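You operate a simulated robot arm through the tools that you are given. There is no shell and no other tool.

You run a simulated robot arm. Do the job below in one go: nothing can be reset, and whatever is moved stays where it is left.

JOB
Shut off the sink's water and prove it at both taps.
Fine: yellow lever first, so that hardly any water runs; open both taps, then close them again.

It is judged by the outcome, as a careful person would: the job done as asked, and still so three seconds after it is handed in. It fails if anything else is knocked over, pushed out of place, dropped, spilled or broken.

ROBOT AND FRAMES
A 7-joint arm with a two-finger parallel gripper, fixed in place. Base frame: the origin is at the foot of the arm, x ahead of it, y to its left, z up; the work surface is at about z = 660. Units: mm, rad, N and s.
Its first joint turns from -2.304 to 2.304 rad. Payload 3.91 kg.
Tool frame: the origin (TCP) lies between the finger pads and is the grasp point; the fingertips stand 30 mm ahead of it; z points along the fingers, y is the line along which they close. The gripper opens to 110 mm. The fingers are 20 mm wide and 10 mm thick; the gripper's body (48 by 112 mm) begins 55 mm behind the TCP.
Orientation is told as [roll, pitch, yaw] about the base's x, y, z axes, in that order, counted from this pose: with the fingers straight down and closing along the base's y, the tool's x points along the base's -x, its y along +y and its z along -z.

CONTROLS
- The arm moves only by the tool drive_tool. Its argument "increments" is a list of rows, each a list of 3 entries, a list of its own where there are three numbers: the closure, from 0 (fully open) to 1 (shut), then the shift along the base's x, y, z in m, then the turn, a rotation vector about the base's x, y, z in rad. In form: [[gripper, [dx, dy, dz], [wx, wy, wz]], ...]. A call has 1 to 20 rows; each row shifts and turns the commanded pose from where the row before left it. Rows are played at 5 a second. More than 50 mm and 0.15 rad between two rows, or a gripper value outside its range, and nothing of the call is played. A pose out of reach is approached as far as the arm can. The call stops where the force on the tool passes 60 N (or 10 N more than at its start, if that is more) or the arm is blocked; 0.2 s more then pass. The fingers move at their own pace (about 108 mm/s each) and stop on an object; they squeeze with about 41 N. The grip force told is the motor's: it shows also when the fingers shut on nothing. Time passes only in rows, and 0.2 s behind the last, so rows that do not move let the fingers close. It gives the time, the measured TCP pose, the force on the tool (base axes), the opening and the grip force at its end, in the units of the frame above (readings bear some noise), with the torque about the TCP (base axes, N m) and any sound that the robot's microphone picked up.
- Cameras (640 x 400 px; columns grow to the right, rows downward): "scene" is fixed at [399.3, 649.6, 1859.6]; the picture's right is [-0.67, -0.74, 0.00], its down [-0.52, 0.47, -0.71] and it looks along [0.53, -0.48, -0.70] (base axes); focal length 372 px, centre (320, 200). "wrist" rides on the gripper at [72, 17, -103] in the tool frame; the picture's right is [-0.23, 0.97, 0.00], its down [-0.76, -0.18, -0.62] and it looks along [-0.61, -0.14, 0.78] (tool axes); focal length 222 px, centre (320, 200). There is no depth. A picture from a camera that has moved, and an enlarged one, comes with that camera's place and axes in the base frame and with its lens.
- camera(camera): a new picture of that camera. No time passes.
- enlarge(camera, box): a new picture of the part [left, top, right, bottom] of that camera's present view, enlarged. No time passes.
- job_done(): hands the job in; it is judged then, once.

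Places have to be worked out from the pictures, the camera data and where the tool is seen. Open the gripper and draw the arm clear of the work before you hand the job in, unless the task says otherwise.

The tools are called after "Emit:" as a command line: name --argument value ..., lists and objects as JSON in quotes. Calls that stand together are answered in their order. drive_tool: Moves the arm, as the interface text tells. Its arguments: {"type":"object","properties":{"increments":{"type":"array","items":{"type":"array"}}},"required":["increments"]} The other tools are called the same way: camera (camera) takes a picture; enlarge (camera, box) takes an enlarged picture of a part of a camera's view; job_done () hands the job in.

At the start:

```text
clock: 0.0
eef_pos: [642.5, 156.0, 1352.9]
tcp_rot: [0.001, 0.0, -0.001]
contact_force: [0.3, -0.3, -0.8]
torque: [-0.03, -0.03, -0.01]
grip_width: 109.9
gripper_force: 0.0
```

scene: 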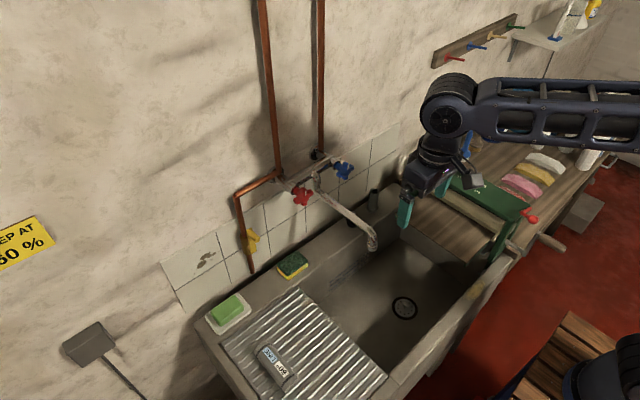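
wrist: 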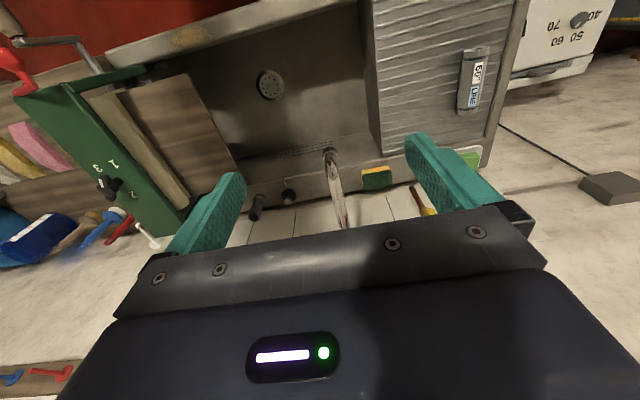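

The scene shows a sink with a red and a blue tap on the wall, copper pipes, and a yellow lever low on the left pipe. I'll enlarge these parts to work out where they are.

Emit:
enlarge --camera "scene" --box '[220, 130, 400, 280]'

Emit:
enlarge --camera "scene" --box '[215, 200, 305, 290]'

Emit:
enlarge --camera "wrist" --box '[230, 130, 490, 250]'

```text
2.67 times, centred on (310, 205) of scene
camera zoom: at [399.3, 649.6, 1859.6], right [-0.67, -0.74, 0.0], down [-0.52, 0.47, -0.71], along [0.53, -0.48, -0.7], focal length 991 px, centre (347, 187)
```

zoom: 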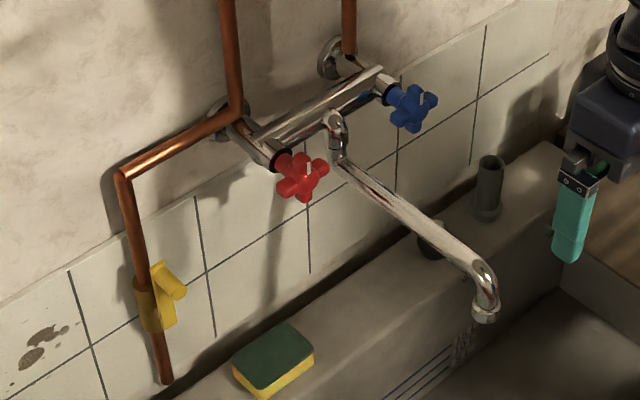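

```text
4.44 times, centred on (260, 245) of scene
camera zoom: at [399.3, 649.6, 1859.6], right [-0.67, -0.74, 0.0], down [-0.52, 0.47, -0.71], along [0.53, -0.48, -0.7], focal length 1652 px, centre (587, 0)
```

zoom: 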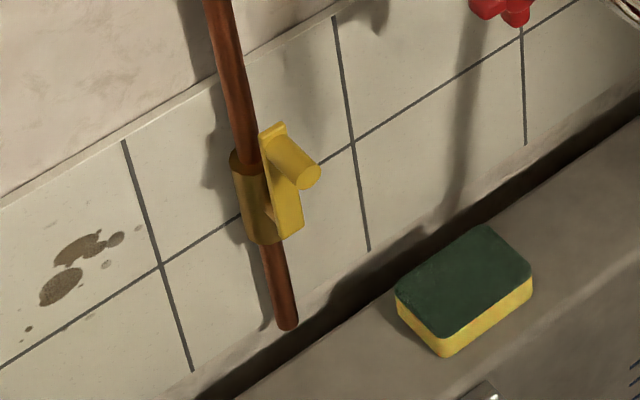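

```text
2.46 times, centred on (360, 190) of wrist
camera zoom: at [569.4, 173.7, 1456.4], right [0.23, 0.97, 0.0], down [0.76, -0.18, 0.62], along [0.61, -0.14, -0.78], focal length 547 px, centre (222, 225)
```

zoom: 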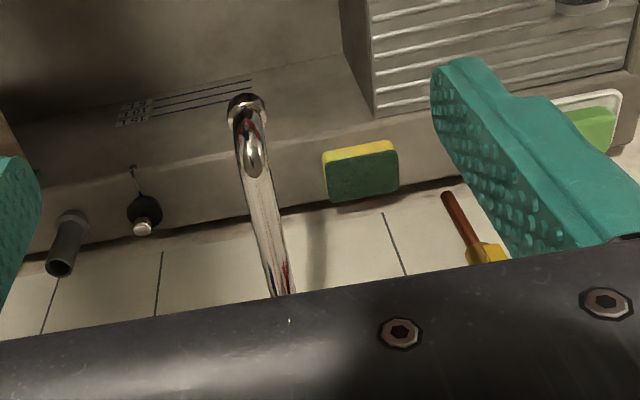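

The lever seems to sit at about (1010, 360, 1040) with the pipe at x≈1027. The taps are near x≈940, z≈1195, and the spout lies between them. I'll look closer at the taps, the lever and the gripper before moving.

Emit:
enlarge --camera "scene" --box '[270, 145, 366, 205]'

Emit:
enlarge --camera "scene" --box '[230, 220, 278, 250]'

Emit:
enlarge --camera "scene" --box '[380, 60, 540, 240]'

```text
6.67 times, centred on (318, 175) of scene
camera zoom: at [399.3, 649.6, 1859.6], right [-0.67, -0.74, 0.0], down [-0.52, 0.47, -0.71], along [0.53, -0.48, -0.7], focal length 2479 px, centre (333, 367)
```

zoom: 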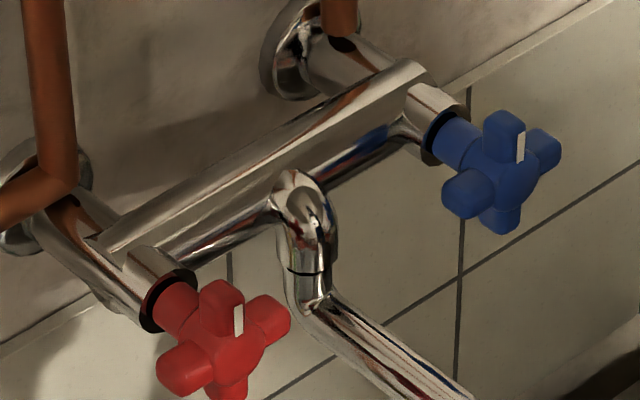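

```text
13.33 times, centred on (254, 235) of scene
camera zoom: at [399.3, 649.6, 1859.6], right [-0.67, -0.74, 0.0], down [-0.52, 0.47, -0.71], along [0.53, -0.48, -0.7], focal length 4957 px, centre (1200, -267)
```

zoom: 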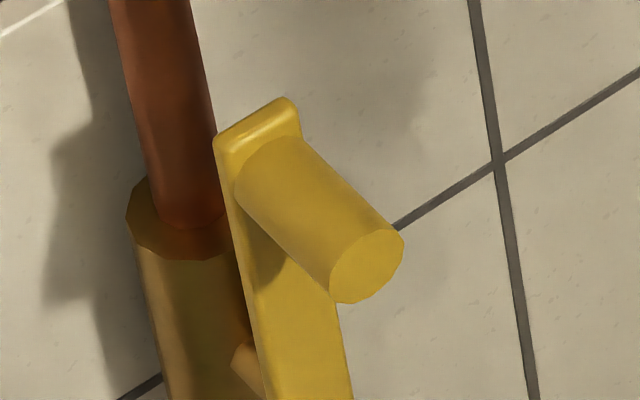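

```text
2.22 times, centred on (460, 150) of scene
camera zoom: at [399.3, 649.6, 1859.6], right [-0.67, -0.74, 0.0], down [-0.52, 0.47, -0.71], along [0.53, -0.48, -0.7], focal length 826 px, centre (9, 311)
```

zoom: 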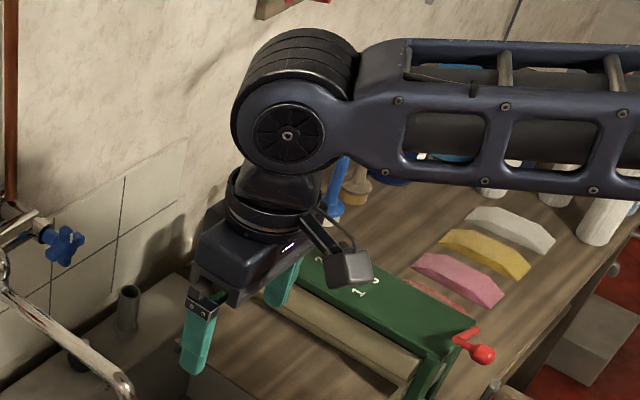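

The taps are four-armed cross handles facing the robot, each with a white mark on its top arm. The lever points up along the pipe (open) with a knob sticking out toward -x. I'll pitch the tool up about 45° so that the wrist camera faces the wall, keeping clear of the spout.

Emit:
drive_tool --increments '[[0, [0.0, 0.012, -0.008], [0, -0.131, 0]], [0, [0.0, 0.012, -0.008], [0, -0.131, 0]], [0, [0.0, 0.012, -0.008], [0, -0.131, 0]], [0, [0.0, 0.012, -0.008], [0, -0.131, 0]], [0, [0.0, 0.012, -0.008], [0, -0.131, 0]], [0, [0.0, 0.012, -0.008], [0, -0.131, 0]]]'

Emit:
camera --camera "wrist"

Emit:
camera --camera "scene"

```text
clock: 1.4
eef_pos: [642.6, 230.7, 1304.6]
tcp_rot: [0.003, -0.79, -0.001]
contact_force: [0.6, 0.5, -0.2]
torque: [0.0, 0.02, 0.01]
grip_width: 110.5
gripper_force: 0.0
```

```text
taken
camera wrist: at [517.4, 246.6, 1327.0], right [0.16, 0.97, 0.16], down [0.1, -0.18, 0.98], along [0.98, -0.14, -0.12], focal length 222 px, centre (320, 200)
```

wrist: 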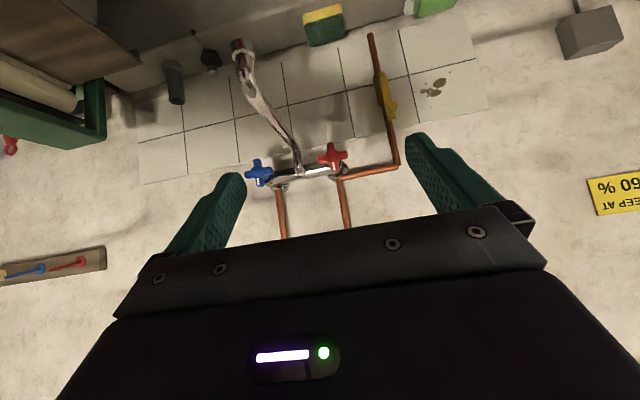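

```text
taken
```

scene: 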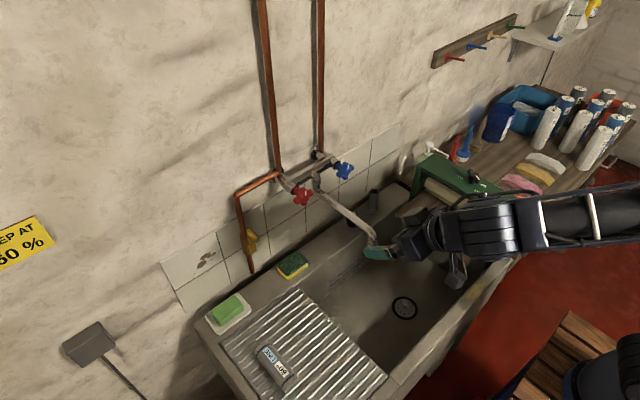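

Good view: both taps, the spout, the pipe and the lever are visible. I'll enlarge to triangulate them precisely.

Emit:
enlarge --camera "wrist" --box '[350, 50, 430, 100]'

Emit:
enlarge --camera "wrist" --box '[225, 130, 385, 230]'

Emit:
enlarge --camera "wrist" --box '[340, 60, 420, 180]'

```text
8.00 times, centred on (390, 75) of wrist
camera zoom: at [517.4, 246.6, 1327.0], right [0.16, 0.97, 0.16], down [0.1, -0.18, 0.98], along [0.98, -0.14, -0.12], focal length 1777 px, centre (-240, 1200)
```

zoom: 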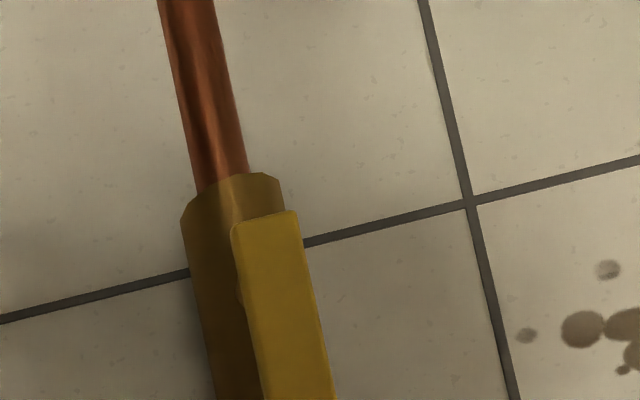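

```text
4.00 times, centred on (305, 180) of wrist
camera zoom: at [517.4, 246.6, 1327.0], right [0.16, 0.97, 0.16], down [0.1, -0.18, 0.98], along [0.98, -0.14, -0.12], focal length 888 px, centre (380, 280)
```

zoom: 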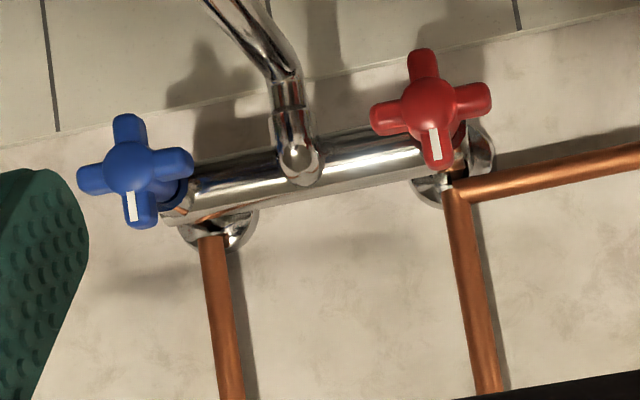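

```text
3.33 times, centred on (380, 120) of wrist
camera zoom: at [517.4, 246.6, 1327.0], right [0.16, 0.97, 0.16], down [0.1, -0.18, 0.98], along [0.98, -0.14, -0.12], focal length 740 px, centre (120, 467)
```

zoom: 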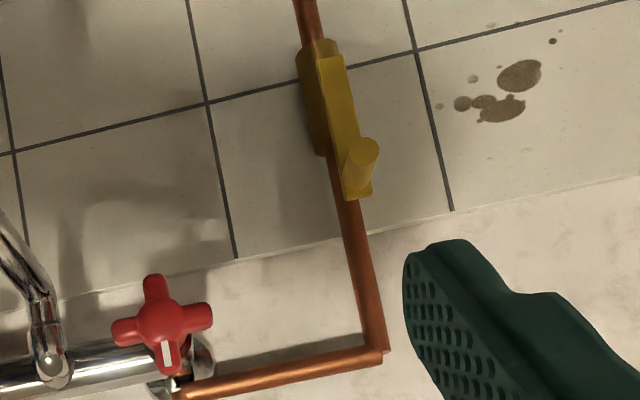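

From triangulation, the lever knob points along -x from about (958, 359.5, 1118) to x≈990, with its pivot near z≈1045. The red tap is near (930, 224, 1203) and the blue near (933, 70, 1201), with the spout at y≈148, z≈1155. I'll turn the tool horizontal and move to a stand-off in front of the knob, gripper partly closed.

Emit:
drive_tool --increments '[[0.3, [0.022, 0.0215, -0.031], [0, -0.13, 0]], [0.5, [0.022, 0.0215, -0.031], [0, -0.13, 0]], [0.6, [0.022, 0.0215, -0.031], [0, -0.13, 0]], [0.6, [0.022, 0.0215, -0.031], [0, -0.13, 0]], [0.6, [0.022, 0.0215, -0.031], [0, -0.13, 0]], [0.6, [0.022, 0.0215, -0.031], [0, -0.13, 0]], [0.6, [0, 0, 0], [0, 0, 0]]]'

Emit:
camera --camera "wrist"

Emit:
camera --camera "scene"

```text
clock: 3.0
eef_pos: [772.8, 357.8, 1119.6]
tcp_rot: [0.306, -1.569, -0.305]
contact_force: [0.0, 0.2, 0.1]
torque: [0.03, 0.0, 0.0]
grip_width: 43.9
gripper_force: 0.0
```

```text
taken
camera wrist: at [669.6, 375.3, 1047.3], right [0.0, 0.97, 0.23], down [-0.62, -0.18, 0.76], along [0.78, -0.14, 0.61], focal length 222 px, centre (320, 200)
```

wrist: 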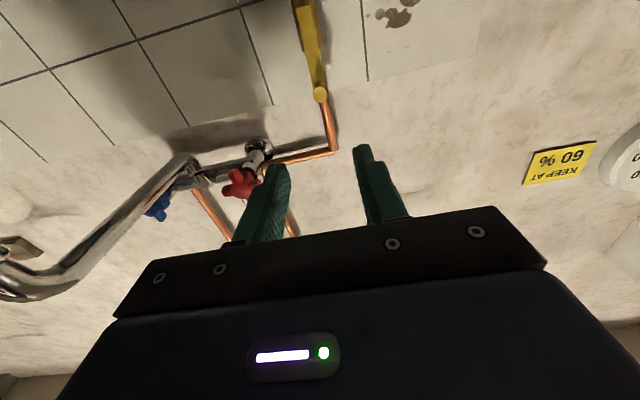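

```text
taken
```

scene: 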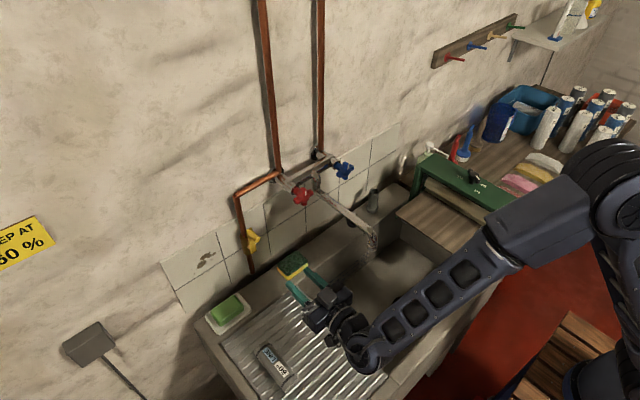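

The tool is horizontal at (773, 358, 1120) with 44 mm between the fingers. I'll zoom on the knob to refine its place from here.

Emit:
enlarge --camera "wrist" --box '[270, 0, 370, 120]'

Emit:
enlarge --camera "wrist" --box '[120, 130, 300, 240]'

Emit:
enlarge --camera "scene" --box '[230, 190, 410, 380]'

```text
3.33 times, centred on (320, 60) of wrist
camera zoom: at [669.6, 375.3, 1047.3], right [0.0, 0.97, 0.23], down [-0.62, -0.18, 0.76], along [0.78, -0.14, 0.61], focal length 740 px, centre (320, 667)
```

zoom: 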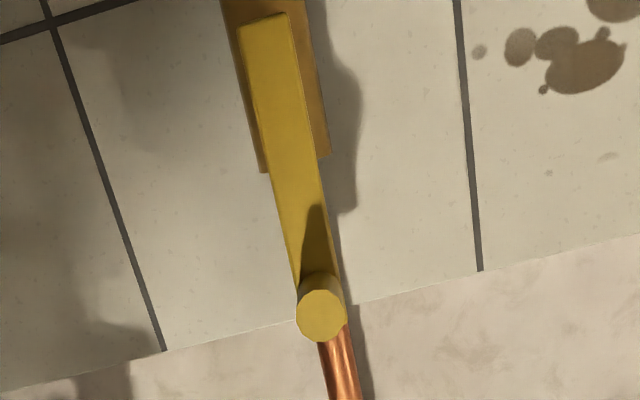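

```text
3.56 times, centred on (210, 185) of wrist
camera zoom: at [669.6, 375.3, 1047.3], right [0.0, 0.97, 0.23], down [-0.62, -0.18, 0.76], along [0.78, -0.14, 0.61], focal length 790 px, centre (711, 253)
```

zoom: 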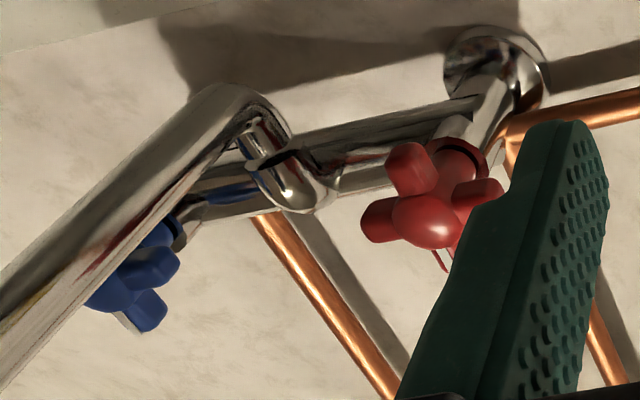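

```text
2.11 times, centred on (320, 285) of scene
camera zoom: at [399.3, 649.6, 1859.6], right [-0.67, -0.74, 0.0], down [-0.52, 0.47, -0.71], along [0.53, -0.48, -0.7], focal length 783 px, centre (320, 21)
```

zoom: 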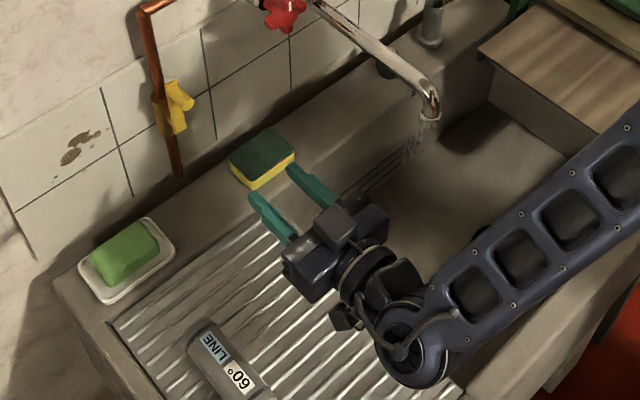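

The refined knob centre is y≈360, z≈1116, with the pivot near z≈1041. I'll go straight in along +x to straddle the knob with the open fingers, stopping with the fingertips short of the lever plate.

Emit:
drive_tool --increments '[[0.6, [0.03, 0.0005, -0.0006], [0, 0, 0]], [0.6, [0.03, 0.0005, -0.0006], [0, 0, 0]], [0.6, [0.03, 0.0005, -0.0006], [0, 0, 0]], [0.6, [0.03, 0.0005, -0.0006], [0, 0, 0]], [0.6, [0.03, 0, -0.0006], [0, 0, 0]], [0.6, [0.015, 0, -0.0006], [0, 0, 0]], [0.6, [0.01, 0, 0], [0, 0, 0]], [0.6, [0, 0, 0], [0, 0, 0]]]'

Emit:
camera --camera "wrist"

Emit:
enlarge --camera "scene" --box '[200, 180, 320, 280]'

```text
clock: 4.8
eef_pos: [949.1, 360.3, 1115.1]
tcp_rot: [0.076, -1.566, -0.077]
contact_force: [-0.2, 0.5, -0.3]
torque: [0.0, -0.01, 0.0]
grip_width: 43.9
gripper_force: 0.1
```

```text
taken
camera wrist: at [845.4, 377.0, 1043.9], right [0.0, 0.97, 0.23], down [-0.62, -0.18, 0.76], along [0.78, -0.14, 0.6], focal length 222 px, centre (320, 200)
```

wrist: 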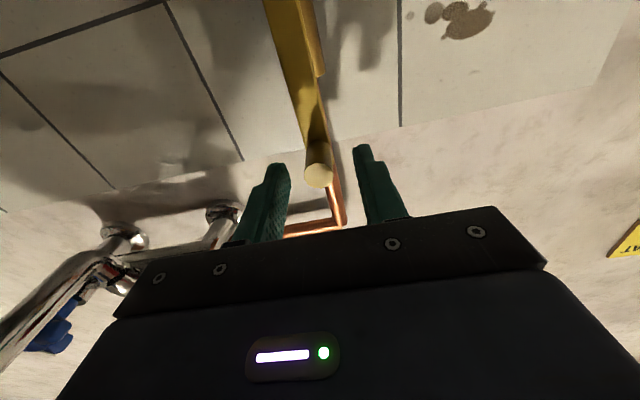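

```text
4.00 times, centred on (260, 230) of scene
camera zoom: at [399.3, 649.6, 1859.6], right [-0.67, -0.74, 0.0], down [-0.52, 0.47, -0.71], along [0.53, -0.48, -0.7], focal length 1487 px, centre (560, 80)
```

zoom: 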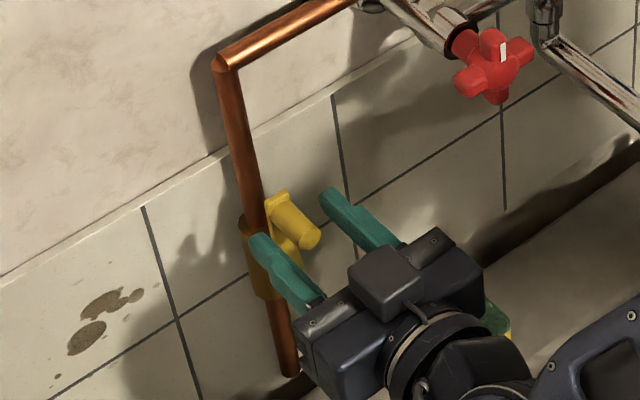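

The knob sits between the fingertips. I'll narrow the fingers to about 24 mm around it, then try a small clockwise push (top toward -y) to see whether the lever moves that way.

Emit:
drive_tool --increments '[[0.78, [0, 0, 0], [0, 0, 0]], [0.78, [0, 0, 0], [0, 0, 0]], [0.78, [0, -0.0045, -0.0001], [0.06, 0, 0]], [0.78, [0, -0.0045, -0.0004], [0.06, 0, 0]], [0.78, [0, -0.0045, -0.0007], [0.06, 0, 0]]]'

Emit:
camera --camera "wrist"

Emit:
enlarge --camera "scene" --box '[200, 180, 320, 280]'

```text
clock: 6.0
eef_pos: [946.6, 350.3, 1112.4]
tcp_rot: [1.541, -1.389, -1.538]
contact_force: [1.1, 23.5, -3.8]
torque: [-0.09, 0.17, 0.41]
grip_width: 35.6
gripper_force: 11.2
```

```text
taken
camera wrist: at [843.9, 378.9, 1046.2], right [0.0, 0.92, 0.4], down [-0.62, -0.31, 0.72], along [0.79, -0.24, 0.57], focal length 222 px, centre (320, 200)
```

wrist: 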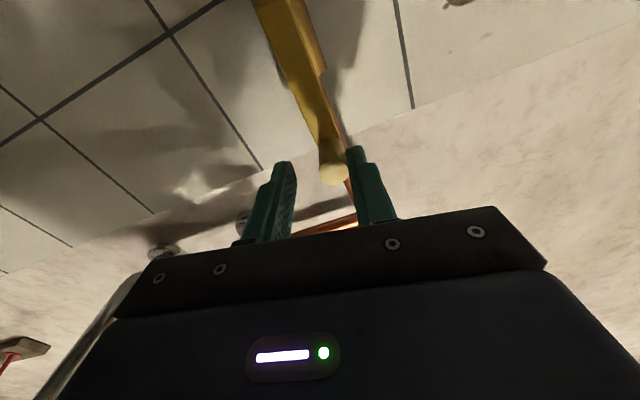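

```text
4.00 times, centred on (260, 230) of scene
camera zoom: at [399.3, 649.6, 1859.6], right [-0.67, -0.74, 0.0], down [-0.52, 0.47, -0.71], along [0.53, -0.48, -0.7], focal length 1487 px, centre (560, 80)
```

zoom: 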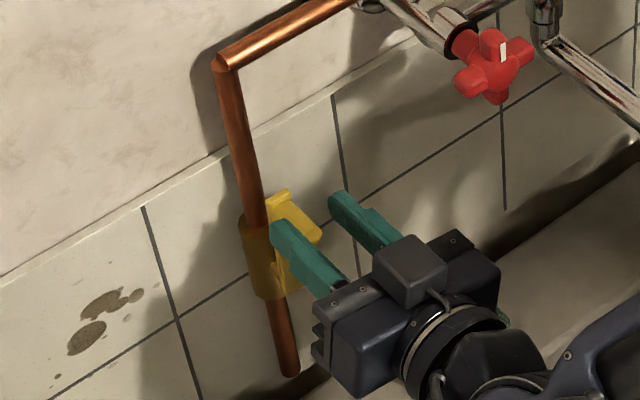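

The knob has not moved and the tool feels 23 N, so clockwise looks like the stop. I'll go back and try the same small push the other way (counter-clockwise, top toward +y).

Emit:
drive_tool --increments '[[0.72, [0, 0.0045, 0.0007], [-0.06, 0, 0]], [0.72, [0, 0.0045, 0.0004], [-0.06, 0, 0]], [0.72, [0, 0.0045, 0.0001], [-0.06, 0, 0]], [0.72, [0, 0, 0], [0, 0, 0]]]'

```text
clock: 7.0
eef_pos: [950.5, 358.8, 1115.1]
tcp_rot: [-0.154, -1.567, 0.154]
contact_force: [-0.3, 0.6, -0.1]
torque: [0.02, 0.01, 0.03]
grip_width: 30.9
gripper_force: 0.0
```

Back at centre, free of contact and with a 31 mm opening. Now I'll push counter-clockwise in small steps.

Emit:
drive_tool --increments '[[0.72, [0, 0.0045, -0.0001], [-0.06, 0, 0]], [0.72, [0, 0.0045, -0.0004], [-0.06, 0, 0]], [0.72, [0, 0.0045, -0.0007], [-0.06, 0, 0]], [0.72, [0, 0.0045, -0.0009], [-0.06, 0, 0]]]'

Emit:
camera --camera "wrist"

Emit:
enlarge --camera "scene" --box '[200, 180, 320, 280]'

```text
clock: 8.0
eef_pos: [949.6, 378.3, 1111.8]
tcp_rot: [-1.551, -1.329, 1.551]
contact_force: [0.2, -0.3, -0.3]
torque: [-0.02, 0.01, 0.01]
grip_width: 30.6
gripper_force: 0.1
```

```text
taken
camera wrist: at [845.1, 377.6, 1039.2], right [0.0, 1.0, -0.01], down [-0.62, 0.01, 0.78], along [0.78, 0.01, 0.62], focal length 222 px, centre (320, 200)
```

wrist: 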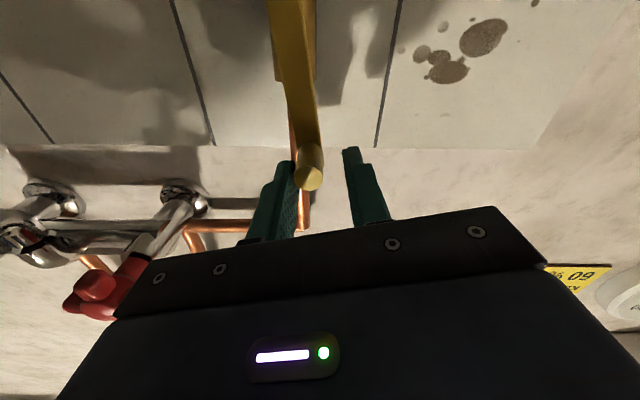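

```text
4.00 times, centred on (260, 230) of scene
camera zoom: at [399.3, 649.6, 1859.6], right [-0.67, -0.74, 0.0], down [-0.52, 0.47, -0.71], along [0.53, -0.48, -0.7], focal length 1487 px, centre (560, 80)
```

zoom: 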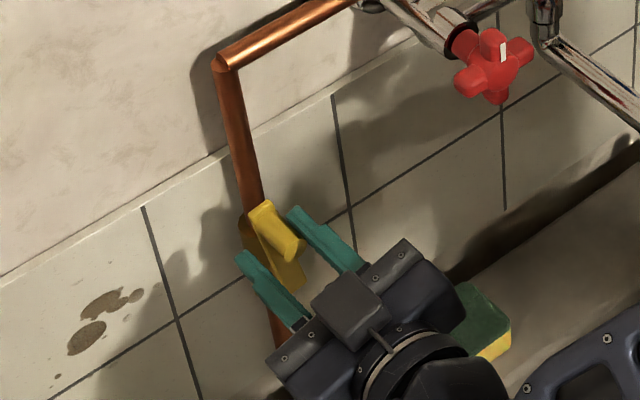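

The lever turns freely counter-clockwise (force near zero), so that is the closing direction. I'll follow the arc about the pivot, half way first.

Emit:
drive_tool --increments '[[0.72, [0, 0.0072, -0.0021], [-0.1, 0, 0]], [0.72, [0, 0.0069, -0.0029], [-0.1, 0, 0]], [0.72, [0, 0.0066, -0.0035], [-0.1, 0, 0]], [0.72, [0, 0.0062, -0.0042], [-0.1, 0, 0]], [0.72, [0, 0.0058, -0.0048], [-0.1, 0, 0]], [0.72, [0, 0.0053, -0.0053], [-0.1, 0, 0]], [0.72, [0, 0.0047, -0.0058], [-0.1, 0, 0]]]'

Emit:
camera --camera "wrist"

Emit:
camera --camera "scene"

```text
clock: 9.6
eef_pos: [948.1, 421.4, 1084.3]
tcp_rot: [-1.566, -0.629, 1.565]
contact_force: [0.0, -0.1, 0.4]
torque: [0.0, 0.03, 0.04]
grip_width: 31.2
gripper_force: 0.0
```

```text
taken
camera wrist: at [845.0, 372.3, 1028.8], right [0.0, 0.76, -0.65], down [-0.62, 0.51, 0.59], along [0.78, 0.4, 0.47], focal length 222 px, centre (320, 200)
```

wrist: 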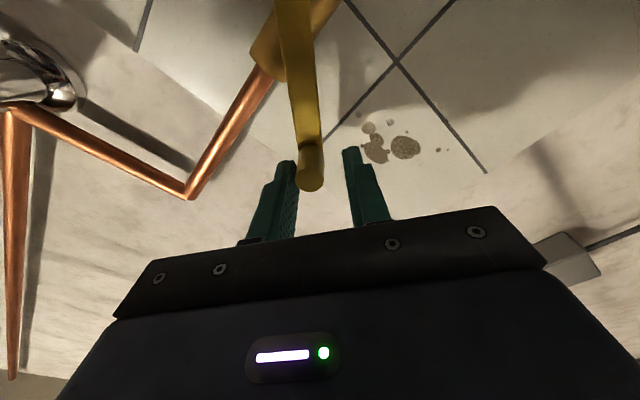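

```text
taken
```

scene: 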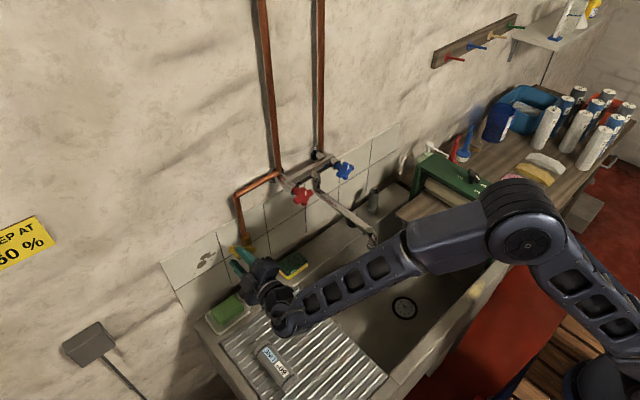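

The lever is following cleanly at about 50°, with no force. I'll continue to horizontal and slightly past it to take up the finger slack, watching for the stop.

Emit:
drive_tool --increments '[[0.72, [0, 0.0041, -0.0063], [-0.1, 0, 0]], [0.72, [0, 0.0035, -0.0066], [-0.1, 0, 0]], [0.72, [0, 0.0028, -0.007], [-0.1, 0, 0]], [0.72, [0, 0.0021, -0.0072], [-0.1, 0, 0]], [0.72, [0, 0.0014, -0.0074], [-0.1, 0, 0]], [0.72, [0, 0.0006, -0.0074], [-0.1, 0, 0]]]'

Emit:
camera --camera "wrist"

Emit:
camera --camera "scene"

```text
clock: 11.0
eef_pos: [950.9, 435.7, 1041.5]
tcp_rot: [-1.572, -0.029, 1.567]
contact_force: [0.5, 0.1, 0.5]
torque: [0.0, -0.01, -0.02]
grip_width: 30.9
gripper_force: 0.2
```

```text
taken
camera wrist: at [845.6, 363.4, 1023.9], right [0.0, 0.26, -0.97], down [-0.62, 0.76, 0.2], along [0.78, 0.6, 0.16], focal length 222 px, centre (320, 200)
```

wrist: 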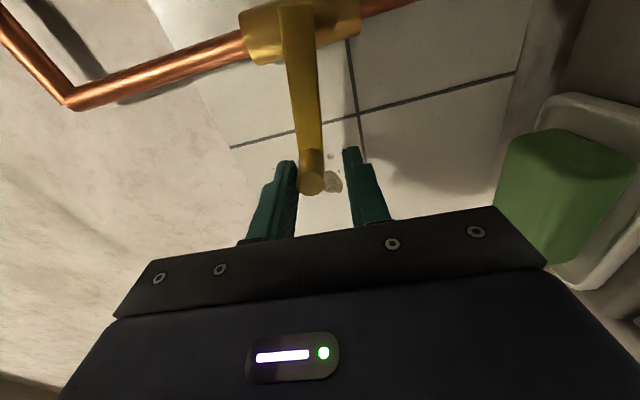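

```text
taken
```

scene: 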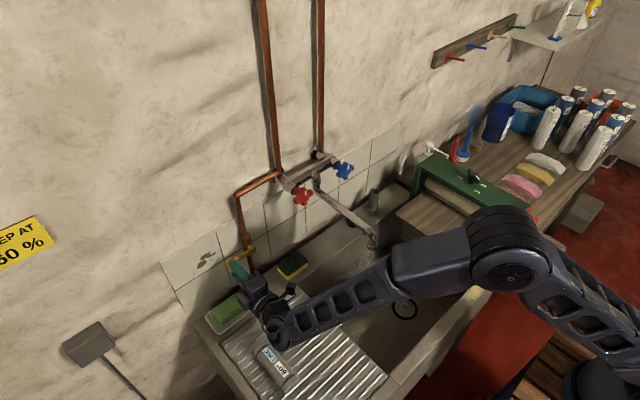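

The lever is almost perpendicular to the pipe. I'll push down in small steps to bring it against its end stop.

Emit:
drive_tool --increments '[[0.72, [0, 0, -0.003], [-0.03, 0, 0]], [0.72, [0, 0, -0.003], [0, 0, 0]], [0.72, [0, 0, -0.002], [0, 0, 0]]]'

Emit:
enlarge --camera "scene" --box '[200, 200, 320, 320]'

Emit:
enlarge --camera "wrist" --box '[220, 0, 420, 220]'

```text
clock: 11.8
eef_pos: [949.2, 434.9, 1033.2]
tcp_rot: [-1.57, -0.001, 1.569]
contact_force: [0.3, 0.1, 1.5]
torque: [0.02, -0.01, 0.03]
grip_width: 30.8
gripper_force: 0.6
```

```text
3.33 times, centred on (260, 260) of scene
camera zoom: at [399.3, 649.6, 1859.6], right [-0.67, -0.74, 0.0], down [-0.52, 0.47, -0.71], along [0.53, -0.48, -0.7], focal length 1239 px, centre (520, 0)
```

zoom: 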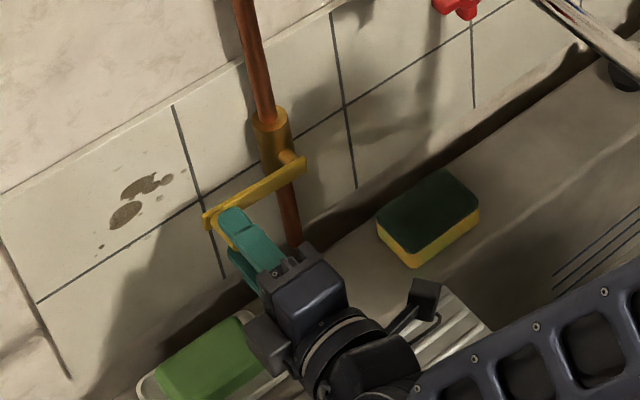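

```text
1.82 times, centred on (320, 110) of wrist
camera zoom: at [845.4, 363.3, 1017.7], right [0.0, 0.23, -0.97], down [-0.62, 0.76, 0.18], along [0.78, 0.6, 0.14], focal length 404 px, centre (320, 364)
```

zoom: 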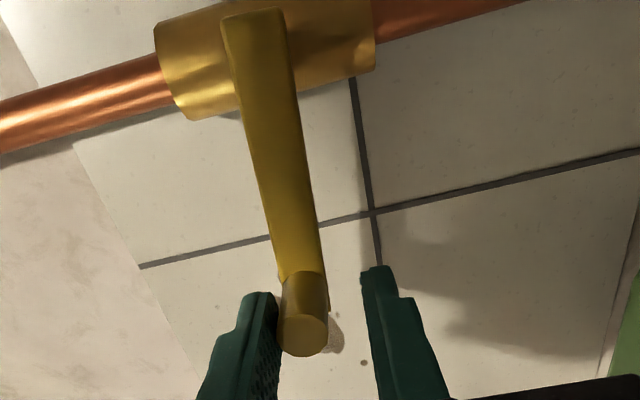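

The knob is now level with the pivot, though only 1.5 N is felt. I'll keep pressing down a few more mm to find the stop.

Emit:
drive_tool --increments '[[0.72, [0, 0, -0.002], [0, 0, 0]], [0.72, [0, 0, -0.002], [0, 0, 0]], [0.72, [0, 0, -0.002], [0, 0, 0]]]'

Emit:
enlarge --camera "scene" --box '[200, 200, 320, 320]'

Emit:
enlarge --camera "wrist" --box '[220, 0, 420, 220]'

```text
clock: 12.6
eef_pos: [949.7, 434.9, 1028.8]
tcp_rot: [-1.571, 0.001, 1.568]
contact_force: [0.7, 0.5, 1.0]
torque: [0.0, -0.06, 0.04]
grip_width: 31.3
gripper_force: 0.2
```

```text
3.33 times, centred on (260, 260) of scene
camera zoom: at [399.3, 649.6, 1859.6], right [-0.67, -0.74, 0.0], down [-0.52, 0.47, -0.71], along [0.53, -0.48, -0.7], focal length 1239 px, centre (520, 0)
```

zoom: 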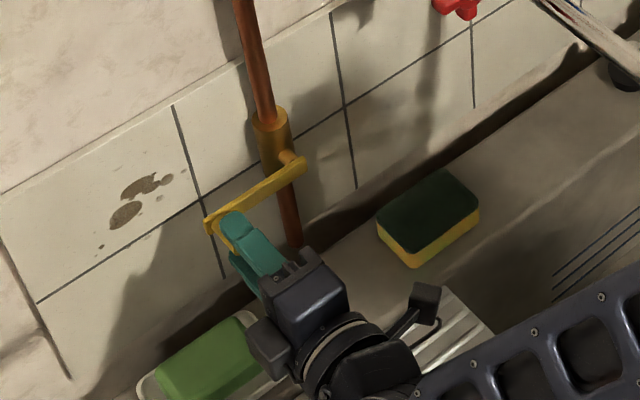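

```text
1.82 times, centred on (320, 110) of wrist
camera zoom: at [845.2, 363.2, 1011.9], right [0.0, 0.23, -0.97], down [-0.62, 0.76, 0.18], along [0.78, 0.6, 0.14], focal length 404 px, centre (320, 364)
```

zoom: 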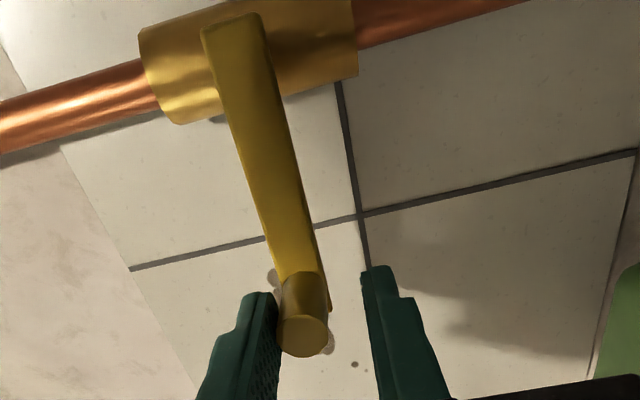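

The lever still looks about 2° short of perpendicular and there is no stop yet. I'll keep pressing gently.

Emit:
drive_tool --increments '[[0.72, [0, 0, -0.002], [0, 0, 0]], [0.72, [0, 0, -0.002], [-0.02, 0, 0]], [0.72, [0, 0, -0.002], [0, 0, 0]]]'

Emit:
enlarge --camera "wrist" --box '[220, 0, 420, 220]'

```text
clock: 13.4
eef_pos: [949.6, 434.6, 1024.4]
tcp_rot: [-1.572, 0.019, 1.567]
contact_force: [-2.1, -2.1, 15.3]
torque: [0.07, -0.32, -0.2]
grip_width: 38.2
gripper_force: 7.2
```

```text
1.82 times, centred on (320, 110) of wrist
camera zoom: at [845.2, 362.6, 1009.0], right [0.0, 0.21, -0.98], down [-0.62, 0.77, 0.16], along [0.78, 0.61, 0.13], focal length 404 px, centre (320, 364)
```

zoom: 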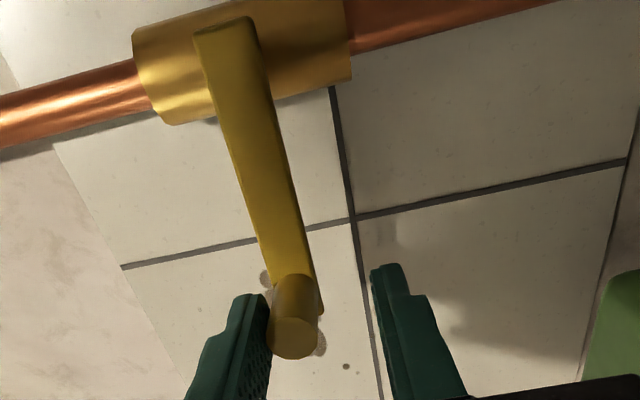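

The force rose to 15 N and the finger gave way by 7 mm, which indicates the end stop at about 90°. One more short press will confirm that the knob no longer follows.

Emit:
drive_tool --increments '[[0.72, [0, 0, -0.002], [0, 0, 0]], [0.72, [0, 0, -0.001], [0, 0, 0]]]'

Emit:
enlarge --camera "scene" --box '[200, 200, 320, 320]'

```text
clock: 14.0
eef_pos: [949.6, 435.7, 1021.3]
tcp_rot: [-1.573, 0.019, 1.565]
contact_force: [2.0, -1.2, 24.4]
torque: [0.11, -0.35, -0.06]
grip_width: 42.6
gripper_force: 12.0
```

```text
3.33 times, centred on (260, 260) of scene
camera zoom: at [399.3, 649.6, 1859.6], right [-0.67, -0.74, 0.0], down [-0.52, 0.47, -0.71], along [0.53, -0.48, -0.7], focal length 1239 px, centre (520, 0)
```

zoom: 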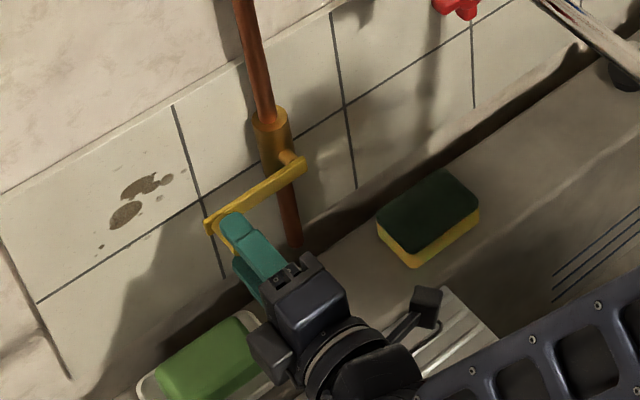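

It is confirmed: the knob stays at z≈1034 while the tool presses at 24 N, so the lever is fully closed, at right angles to the pipe. I'll release the pressure, centre the fingers, open them and withdraw along -x.

Emit:
drive_tool --increments '[[0.6, [0, 0, 0.005], [0, 0, 0]], [0.5, [0, 0, 0.007], [0, 0, 0]], [0.5, [0, 0, 0.001], [0, 0, 0]], [0.5, [0, 0, 0], [0, 0, 0]], [0.5, [-0.02, 0, 0], [0, 0, 0]], [0.5, [-0.03, 0, 0], [0, 0, 0]], [0.5, [-0.04, 0, 0], [0, 0, 0]], [0.5, [-0.04, 0, 0], [0, 0, 0]]]'

Emit:
camera --camera "wrist"

Emit:
camera --camera "scene"

```text
clock: 15.8
eef_pos: [819.3, 433.5, 1033.3]
tcp_rot: [-1.57, 0.02, 1.567]
contact_force: [1.0, -0.5, 0.2]
torque: [0.03, 0.02, -0.02]
grip_width: 55.0
gripper_force: 0.0
```

```text
taken
camera wrist: at [714.5, 362.2, 1017.9], right [0.0, 0.21, -0.98], down [-0.62, 0.77, 0.16], along [0.79, 0.61, 0.13], focal length 222 px, centre (320, 200)
```

wrist: 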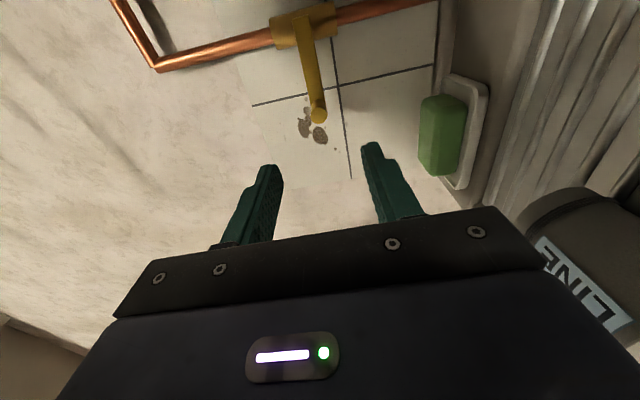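

```text
taken
```

scene: 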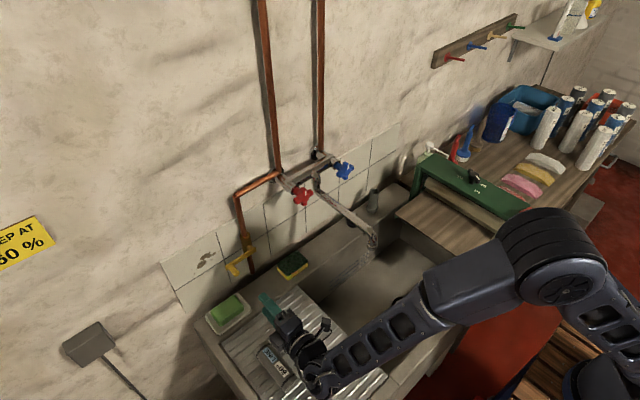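

The lever stays closed on its own. I'll raise the arm clear of the drainboard to about (790, 335, 1203), then test how far the tool can roll for the tap grasp.

Emit:
drive_tool --increments '[[0.5, [-0.006, 0, 0.034], [0, 0, 0]], [0.5, [-0.006, 0, 0.034], [0, 0, 0]], [0.5, [-0.006, -0.033, 0.034], [0, 0, 0]], [0.5, [-0.006, -0.033, 0.034], [0, 0, 0]], [0.5, [-0.006, -0.033, 0.034], [0, 0, 0]], [0.4, [0, 0, 0], [-0.13, 0, 0]], [0.4, [0, 0, 0], [-0.13, 0, 0]], [0.4, [0, 0, 0], [-0.13, 0, 0]], [0.4, [0, 0, 0], [-0.13, 0, 0]], [0.4, [0, 0, 0], [-0.13, 0, 0]], [0.4, [0, 0, 0], [-0.13, 0, 0]], [0.4, [0, 0, 0], [0, 0, 0]]]'

Emit:
camera --camera "wrist"

Emit:
camera --camera "scene"

```text
clock: 18.4
eef_pos: [789.3, 335.1, 1201.5]
tcp_rot: [-1.575, 0.804, 1.566]
contact_force: [-0.3, -0.3, -0.6]
torque: [0.03, -0.02, -0.03]
grip_width: 66.1
gripper_force: 0.1
```

```text
taken
camera wrist: at [685.1, 273.7, 1242.9], right [0.0, -0.54, -0.84], down [-0.62, 0.66, -0.43], along [0.78, 0.52, -0.34], focal length 222 px, centre (320, 200)
```

wrist: 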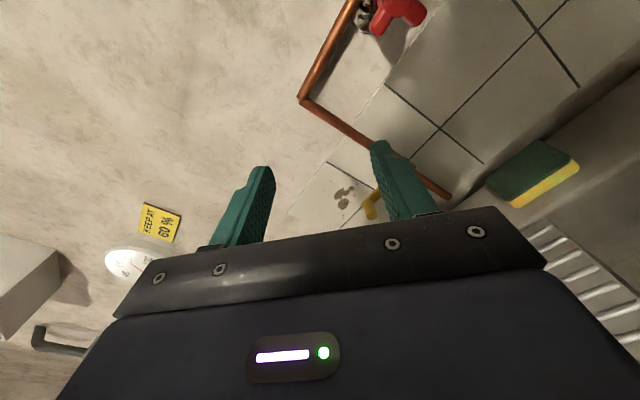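

```text
taken
```

scene: 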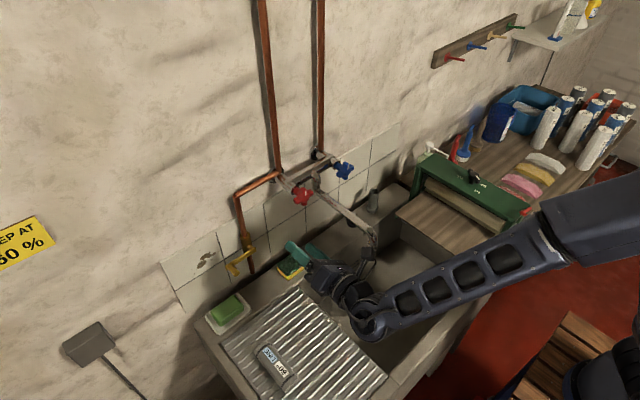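

The roll works to 46° past level. I'll test in free space whether a further 90° counter-clockwise is available before I commit to this grasp.

Emit:
drive_tool --increments '[[0.4, [0, 0, 0], [-0.14, 0, 0]], [0.4, [0, 0, 0], [-0.14, 0, 0]], [0.4, [0, 0, 0], [-0.14, 0, 0]], [0.4, [0, 0, 0], [-0.14, 0, 0]], [0.4, [0, 0, 0], [-0.14, 0, 0]], [0.4, [0, 0, 0], [-0.14, 0, 0]], [0.4, [0, 0, 0], [-0.14, 0, 0]], [0.4, [0, 0, 0], [-0.14, 0, 0]], [0.4, [0, 0, 0], [-0.14, 0, 0]], [0.4, [0, 0, 0], [-0.14, 0, 0]], [0.4, [0, 0, 0], [-0.14, 0, 0]], [0.4, [0, 0, 0], [0, 0, 0]]]'

Emit:
camera --camera "wrist"

```text
clock: 21.0
eef_pos: [789.4, 336.9, 1201.4]
tcp_rot: [1.577, 0.802, -1.566]
contact_force: [-0.2, 1.0, -0.9]
torque: [0.03, 0.0, 0.0]
grip_width: 66.0
gripper_force: 0.1
```

```text
taken
camera wrist: at [685.5, 373.9, 1266.2], right [0.0, -0.86, 0.52], down [-0.62, -0.4, -0.67], along [0.78, -0.32, -0.53], focal length 222 px, centre (320, 200)
```

wrist: 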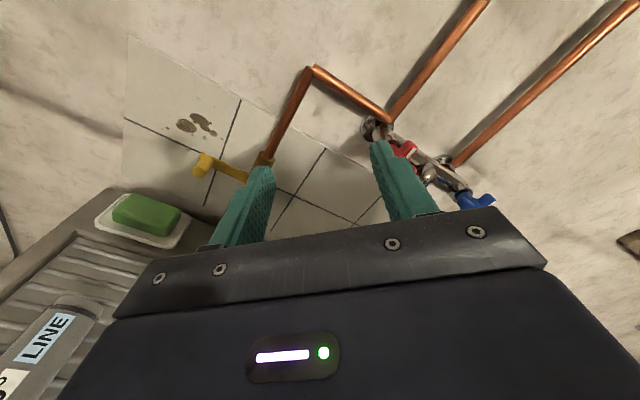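

Full counter-clockwise range is available (about 134° now). I'll roll back to the 45° start angle, so the fingers enter the diagonals of the cross handle, and then move toward the front of the red tap.

Emit:
drive_tool --increments '[[0.35, [0, 0, 0], [0.1413, 0, 0]], [0.35, [0, 0, 0], [0.1413, 0, 0]], [0.35, [0, 0, 0], [0.1413, 0, 0]], [0.35, [0, 0, 0], [0.1413, 0, 0]], [0.35, [0, 0, 0], [0.1413, 0, 0]], [0.35, [0, 0, 0], [0.1413, 0, 0]], [0.35, [0, 0, 0], [0.1413, 0, 0]], [0.35, [0, 0, 0], [0.1413, 0, 0]], [0.35, [0, 0, 0], [0.1413, 0, 0]], [0.35, [0, 0, 0], [0.1413, 0, 0]], [0.35, [0, 0, 0], [0.1413, 0, 0]], [0.35, [0, -0.025, 0], [0, 0, 0]], [0.35, [0, -0.025, 0], [0, 0, 0]], [0.35, [0, 0, 0], [0, 0, 0]]]'

Emit:
camera --camera "wrist"

Emit:
camera --camera "scene"

```text
clock: 24.0
eef_pos: [789.2, 285.5, 1202.1]
tcp_rot: [-1.573, 0.785, 1.566]
contact_force: [0.3, 0.4, -0.6]
torque: [0.01, 0.0, 0.01]
grip_width: 71.7
gripper_force: 0.0
```

```text
taken
camera wrist: at [685.8, 223.0, 1241.4], right [0.0, -0.53, -0.85], down [-0.62, 0.67, -0.41], along [0.78, 0.53, -0.33], focal length 222 px, centre (320, 200)
```

wrist: 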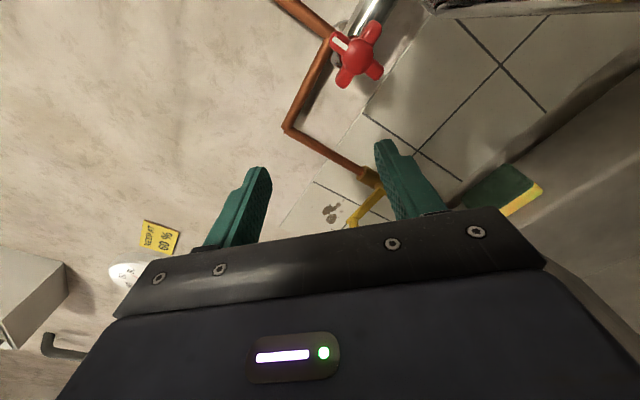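

```text
taken
```

scene: 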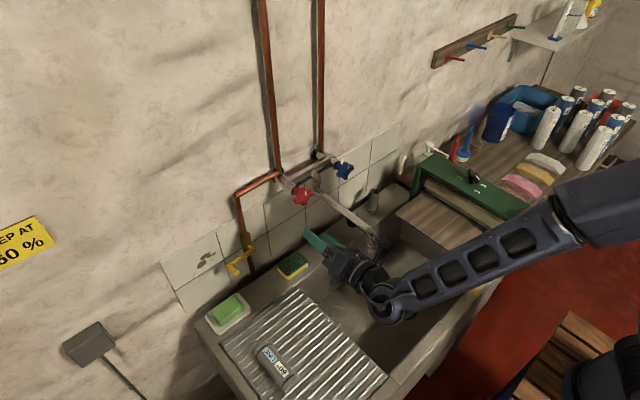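

The red tap is in view of the wrist camera. I'll zoom in to refine its centre and arm angle.

Emit:
enlarge --camera "wrist" --box '[310, 0, 410, 100]'

Emit:
enlarge --camera "scene" --box '[270, 160, 400, 300]'

```text
4.00 times, centred on (360, 50) of wrist
camera zoom: at [685.8, 223.0, 1241.4], right [0.0, -0.53, -0.85], down [-0.62, 0.67, -0.41], along [0.78, 0.53, -0.33], focal length 888 px, centre (160, 800)
```

zoom: 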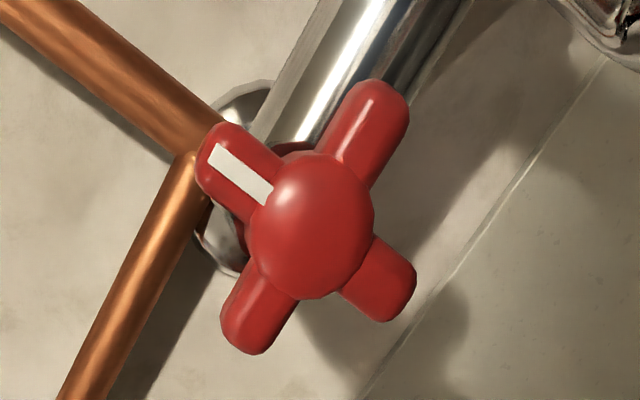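

```text
2.86 times, centred on (335, 230) of scene
camera zoom: at [399.3, 649.6, 1859.6], right [-0.67, -0.74, 0.0], down [-0.52, 0.47, -0.71], along [0.53, -0.48, -0.7], focal length 1062 px, centre (277, 114)
```

zoom: 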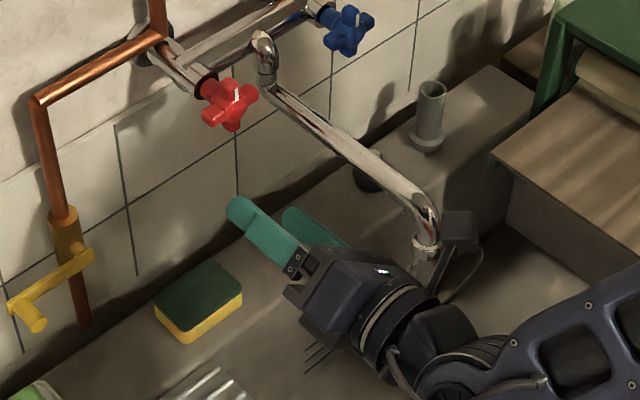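

The scene camera agrees with the TCP reading to about 3 mm, so the red handle axis is near y≈225, z≈1203. Its arms are about 31 mm long and 14 mm wide, aligned up/down and left/right. I'll line up in front of it, with the fingertips about 20 mm short of the hub, and check again.

Emit:
drive_tool --increments '[[0.45, [0, -0.02, 0], [0, 0, 0]], [0.45, [0, -0.02, 0.0005], [0, 0, 0]], [0.45, [0, -0.02, 0.0005], [0, 0, 0]], [0.45, [0.025, 0, 0], [0, 0, 0]], [0.45, [0.025, 0, 0], [0, 0, 0]], [0.45, [0.025, 0, 0], [0, 0, 0]], [0.45, [0, 0, 0], [0, 0, 0]]]'

Emit:
camera --camera "wrist"

Emit:
enlarge --camera "scene" --box '[260, 150, 400, 280]'

```text
clock: 25.6
eef_pos: [864.5, 225.2, 1203.6]
tcp_rot: [-1.574, 0.785, 1.565]
contact_force: [-0.4, 0.0, -0.3]
torque: [-0.01, 0.01, 0.02]
grip_width: 60.2
gripper_force: 0.0
```

```text
taken
camera wrist: at [760.0, 163.3, 1242.8], right [0.0, -0.53, -0.85], down [-0.62, 0.67, -0.41], along [0.78, 0.53, -0.33], focal length 222 px, centre (320, 200)
```

wrist: 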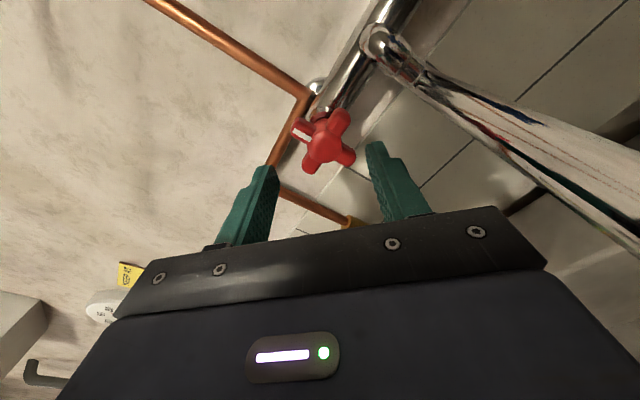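

```text
3.08 times, centred on (330, 215) of scene
camera zoom: at [399.3, 649.6, 1859.6], right [-0.67, -0.74, 0.0], down [-0.52, 0.47, -0.71], along [0.53, -0.48, -0.7], focal length 1144 px, centre (289, 154)
```

zoom: 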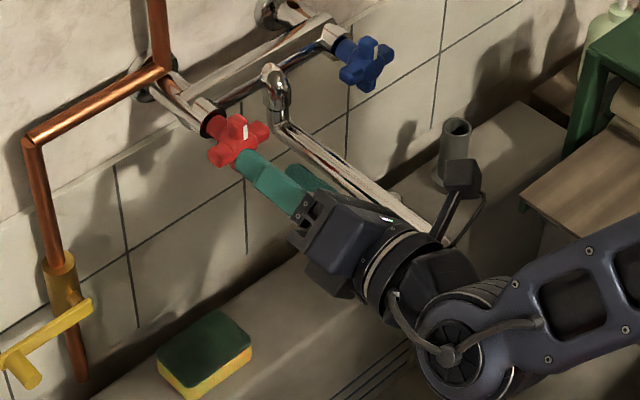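

Emit:
enlarge --camera "wrist" --box '[240, 80, 440, 220]'

```text
2.86 times, centred on (340, 150) of wrist
camera zoom: at [760.0, 163.3, 1242.8], right [0.0, -0.53, -0.85], down [-0.62, 0.67, -0.41], along [0.78, 0.53, -0.33], focal length 635 px, centre (263, 343)
```

zoom: 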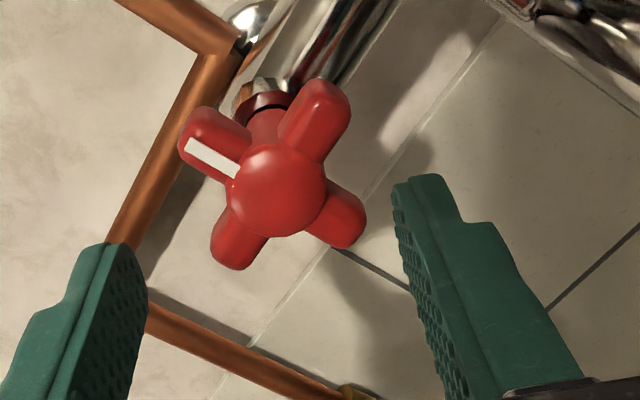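

Both views put the arms' plane near x≈925, y≈225, z≈1202–1208. I'll zoom the scene camera on the tap and fingertips to settle the height.

Emit:
enlarge --camera "scene" --box '[290, 180, 350, 220]'

```text
10.00 times, centred on (320, 200) of scene
camera zoom: at [399.3, 649.6, 1859.6], right [-0.67, -0.74, 0.0], down [-0.52, 0.47, -0.71], along [0.53, -0.48, -0.7], focal length 3718 px, centre (320, 200)
```

zoom: 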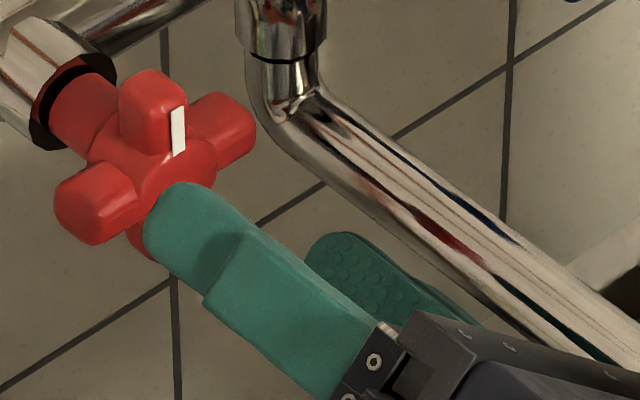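

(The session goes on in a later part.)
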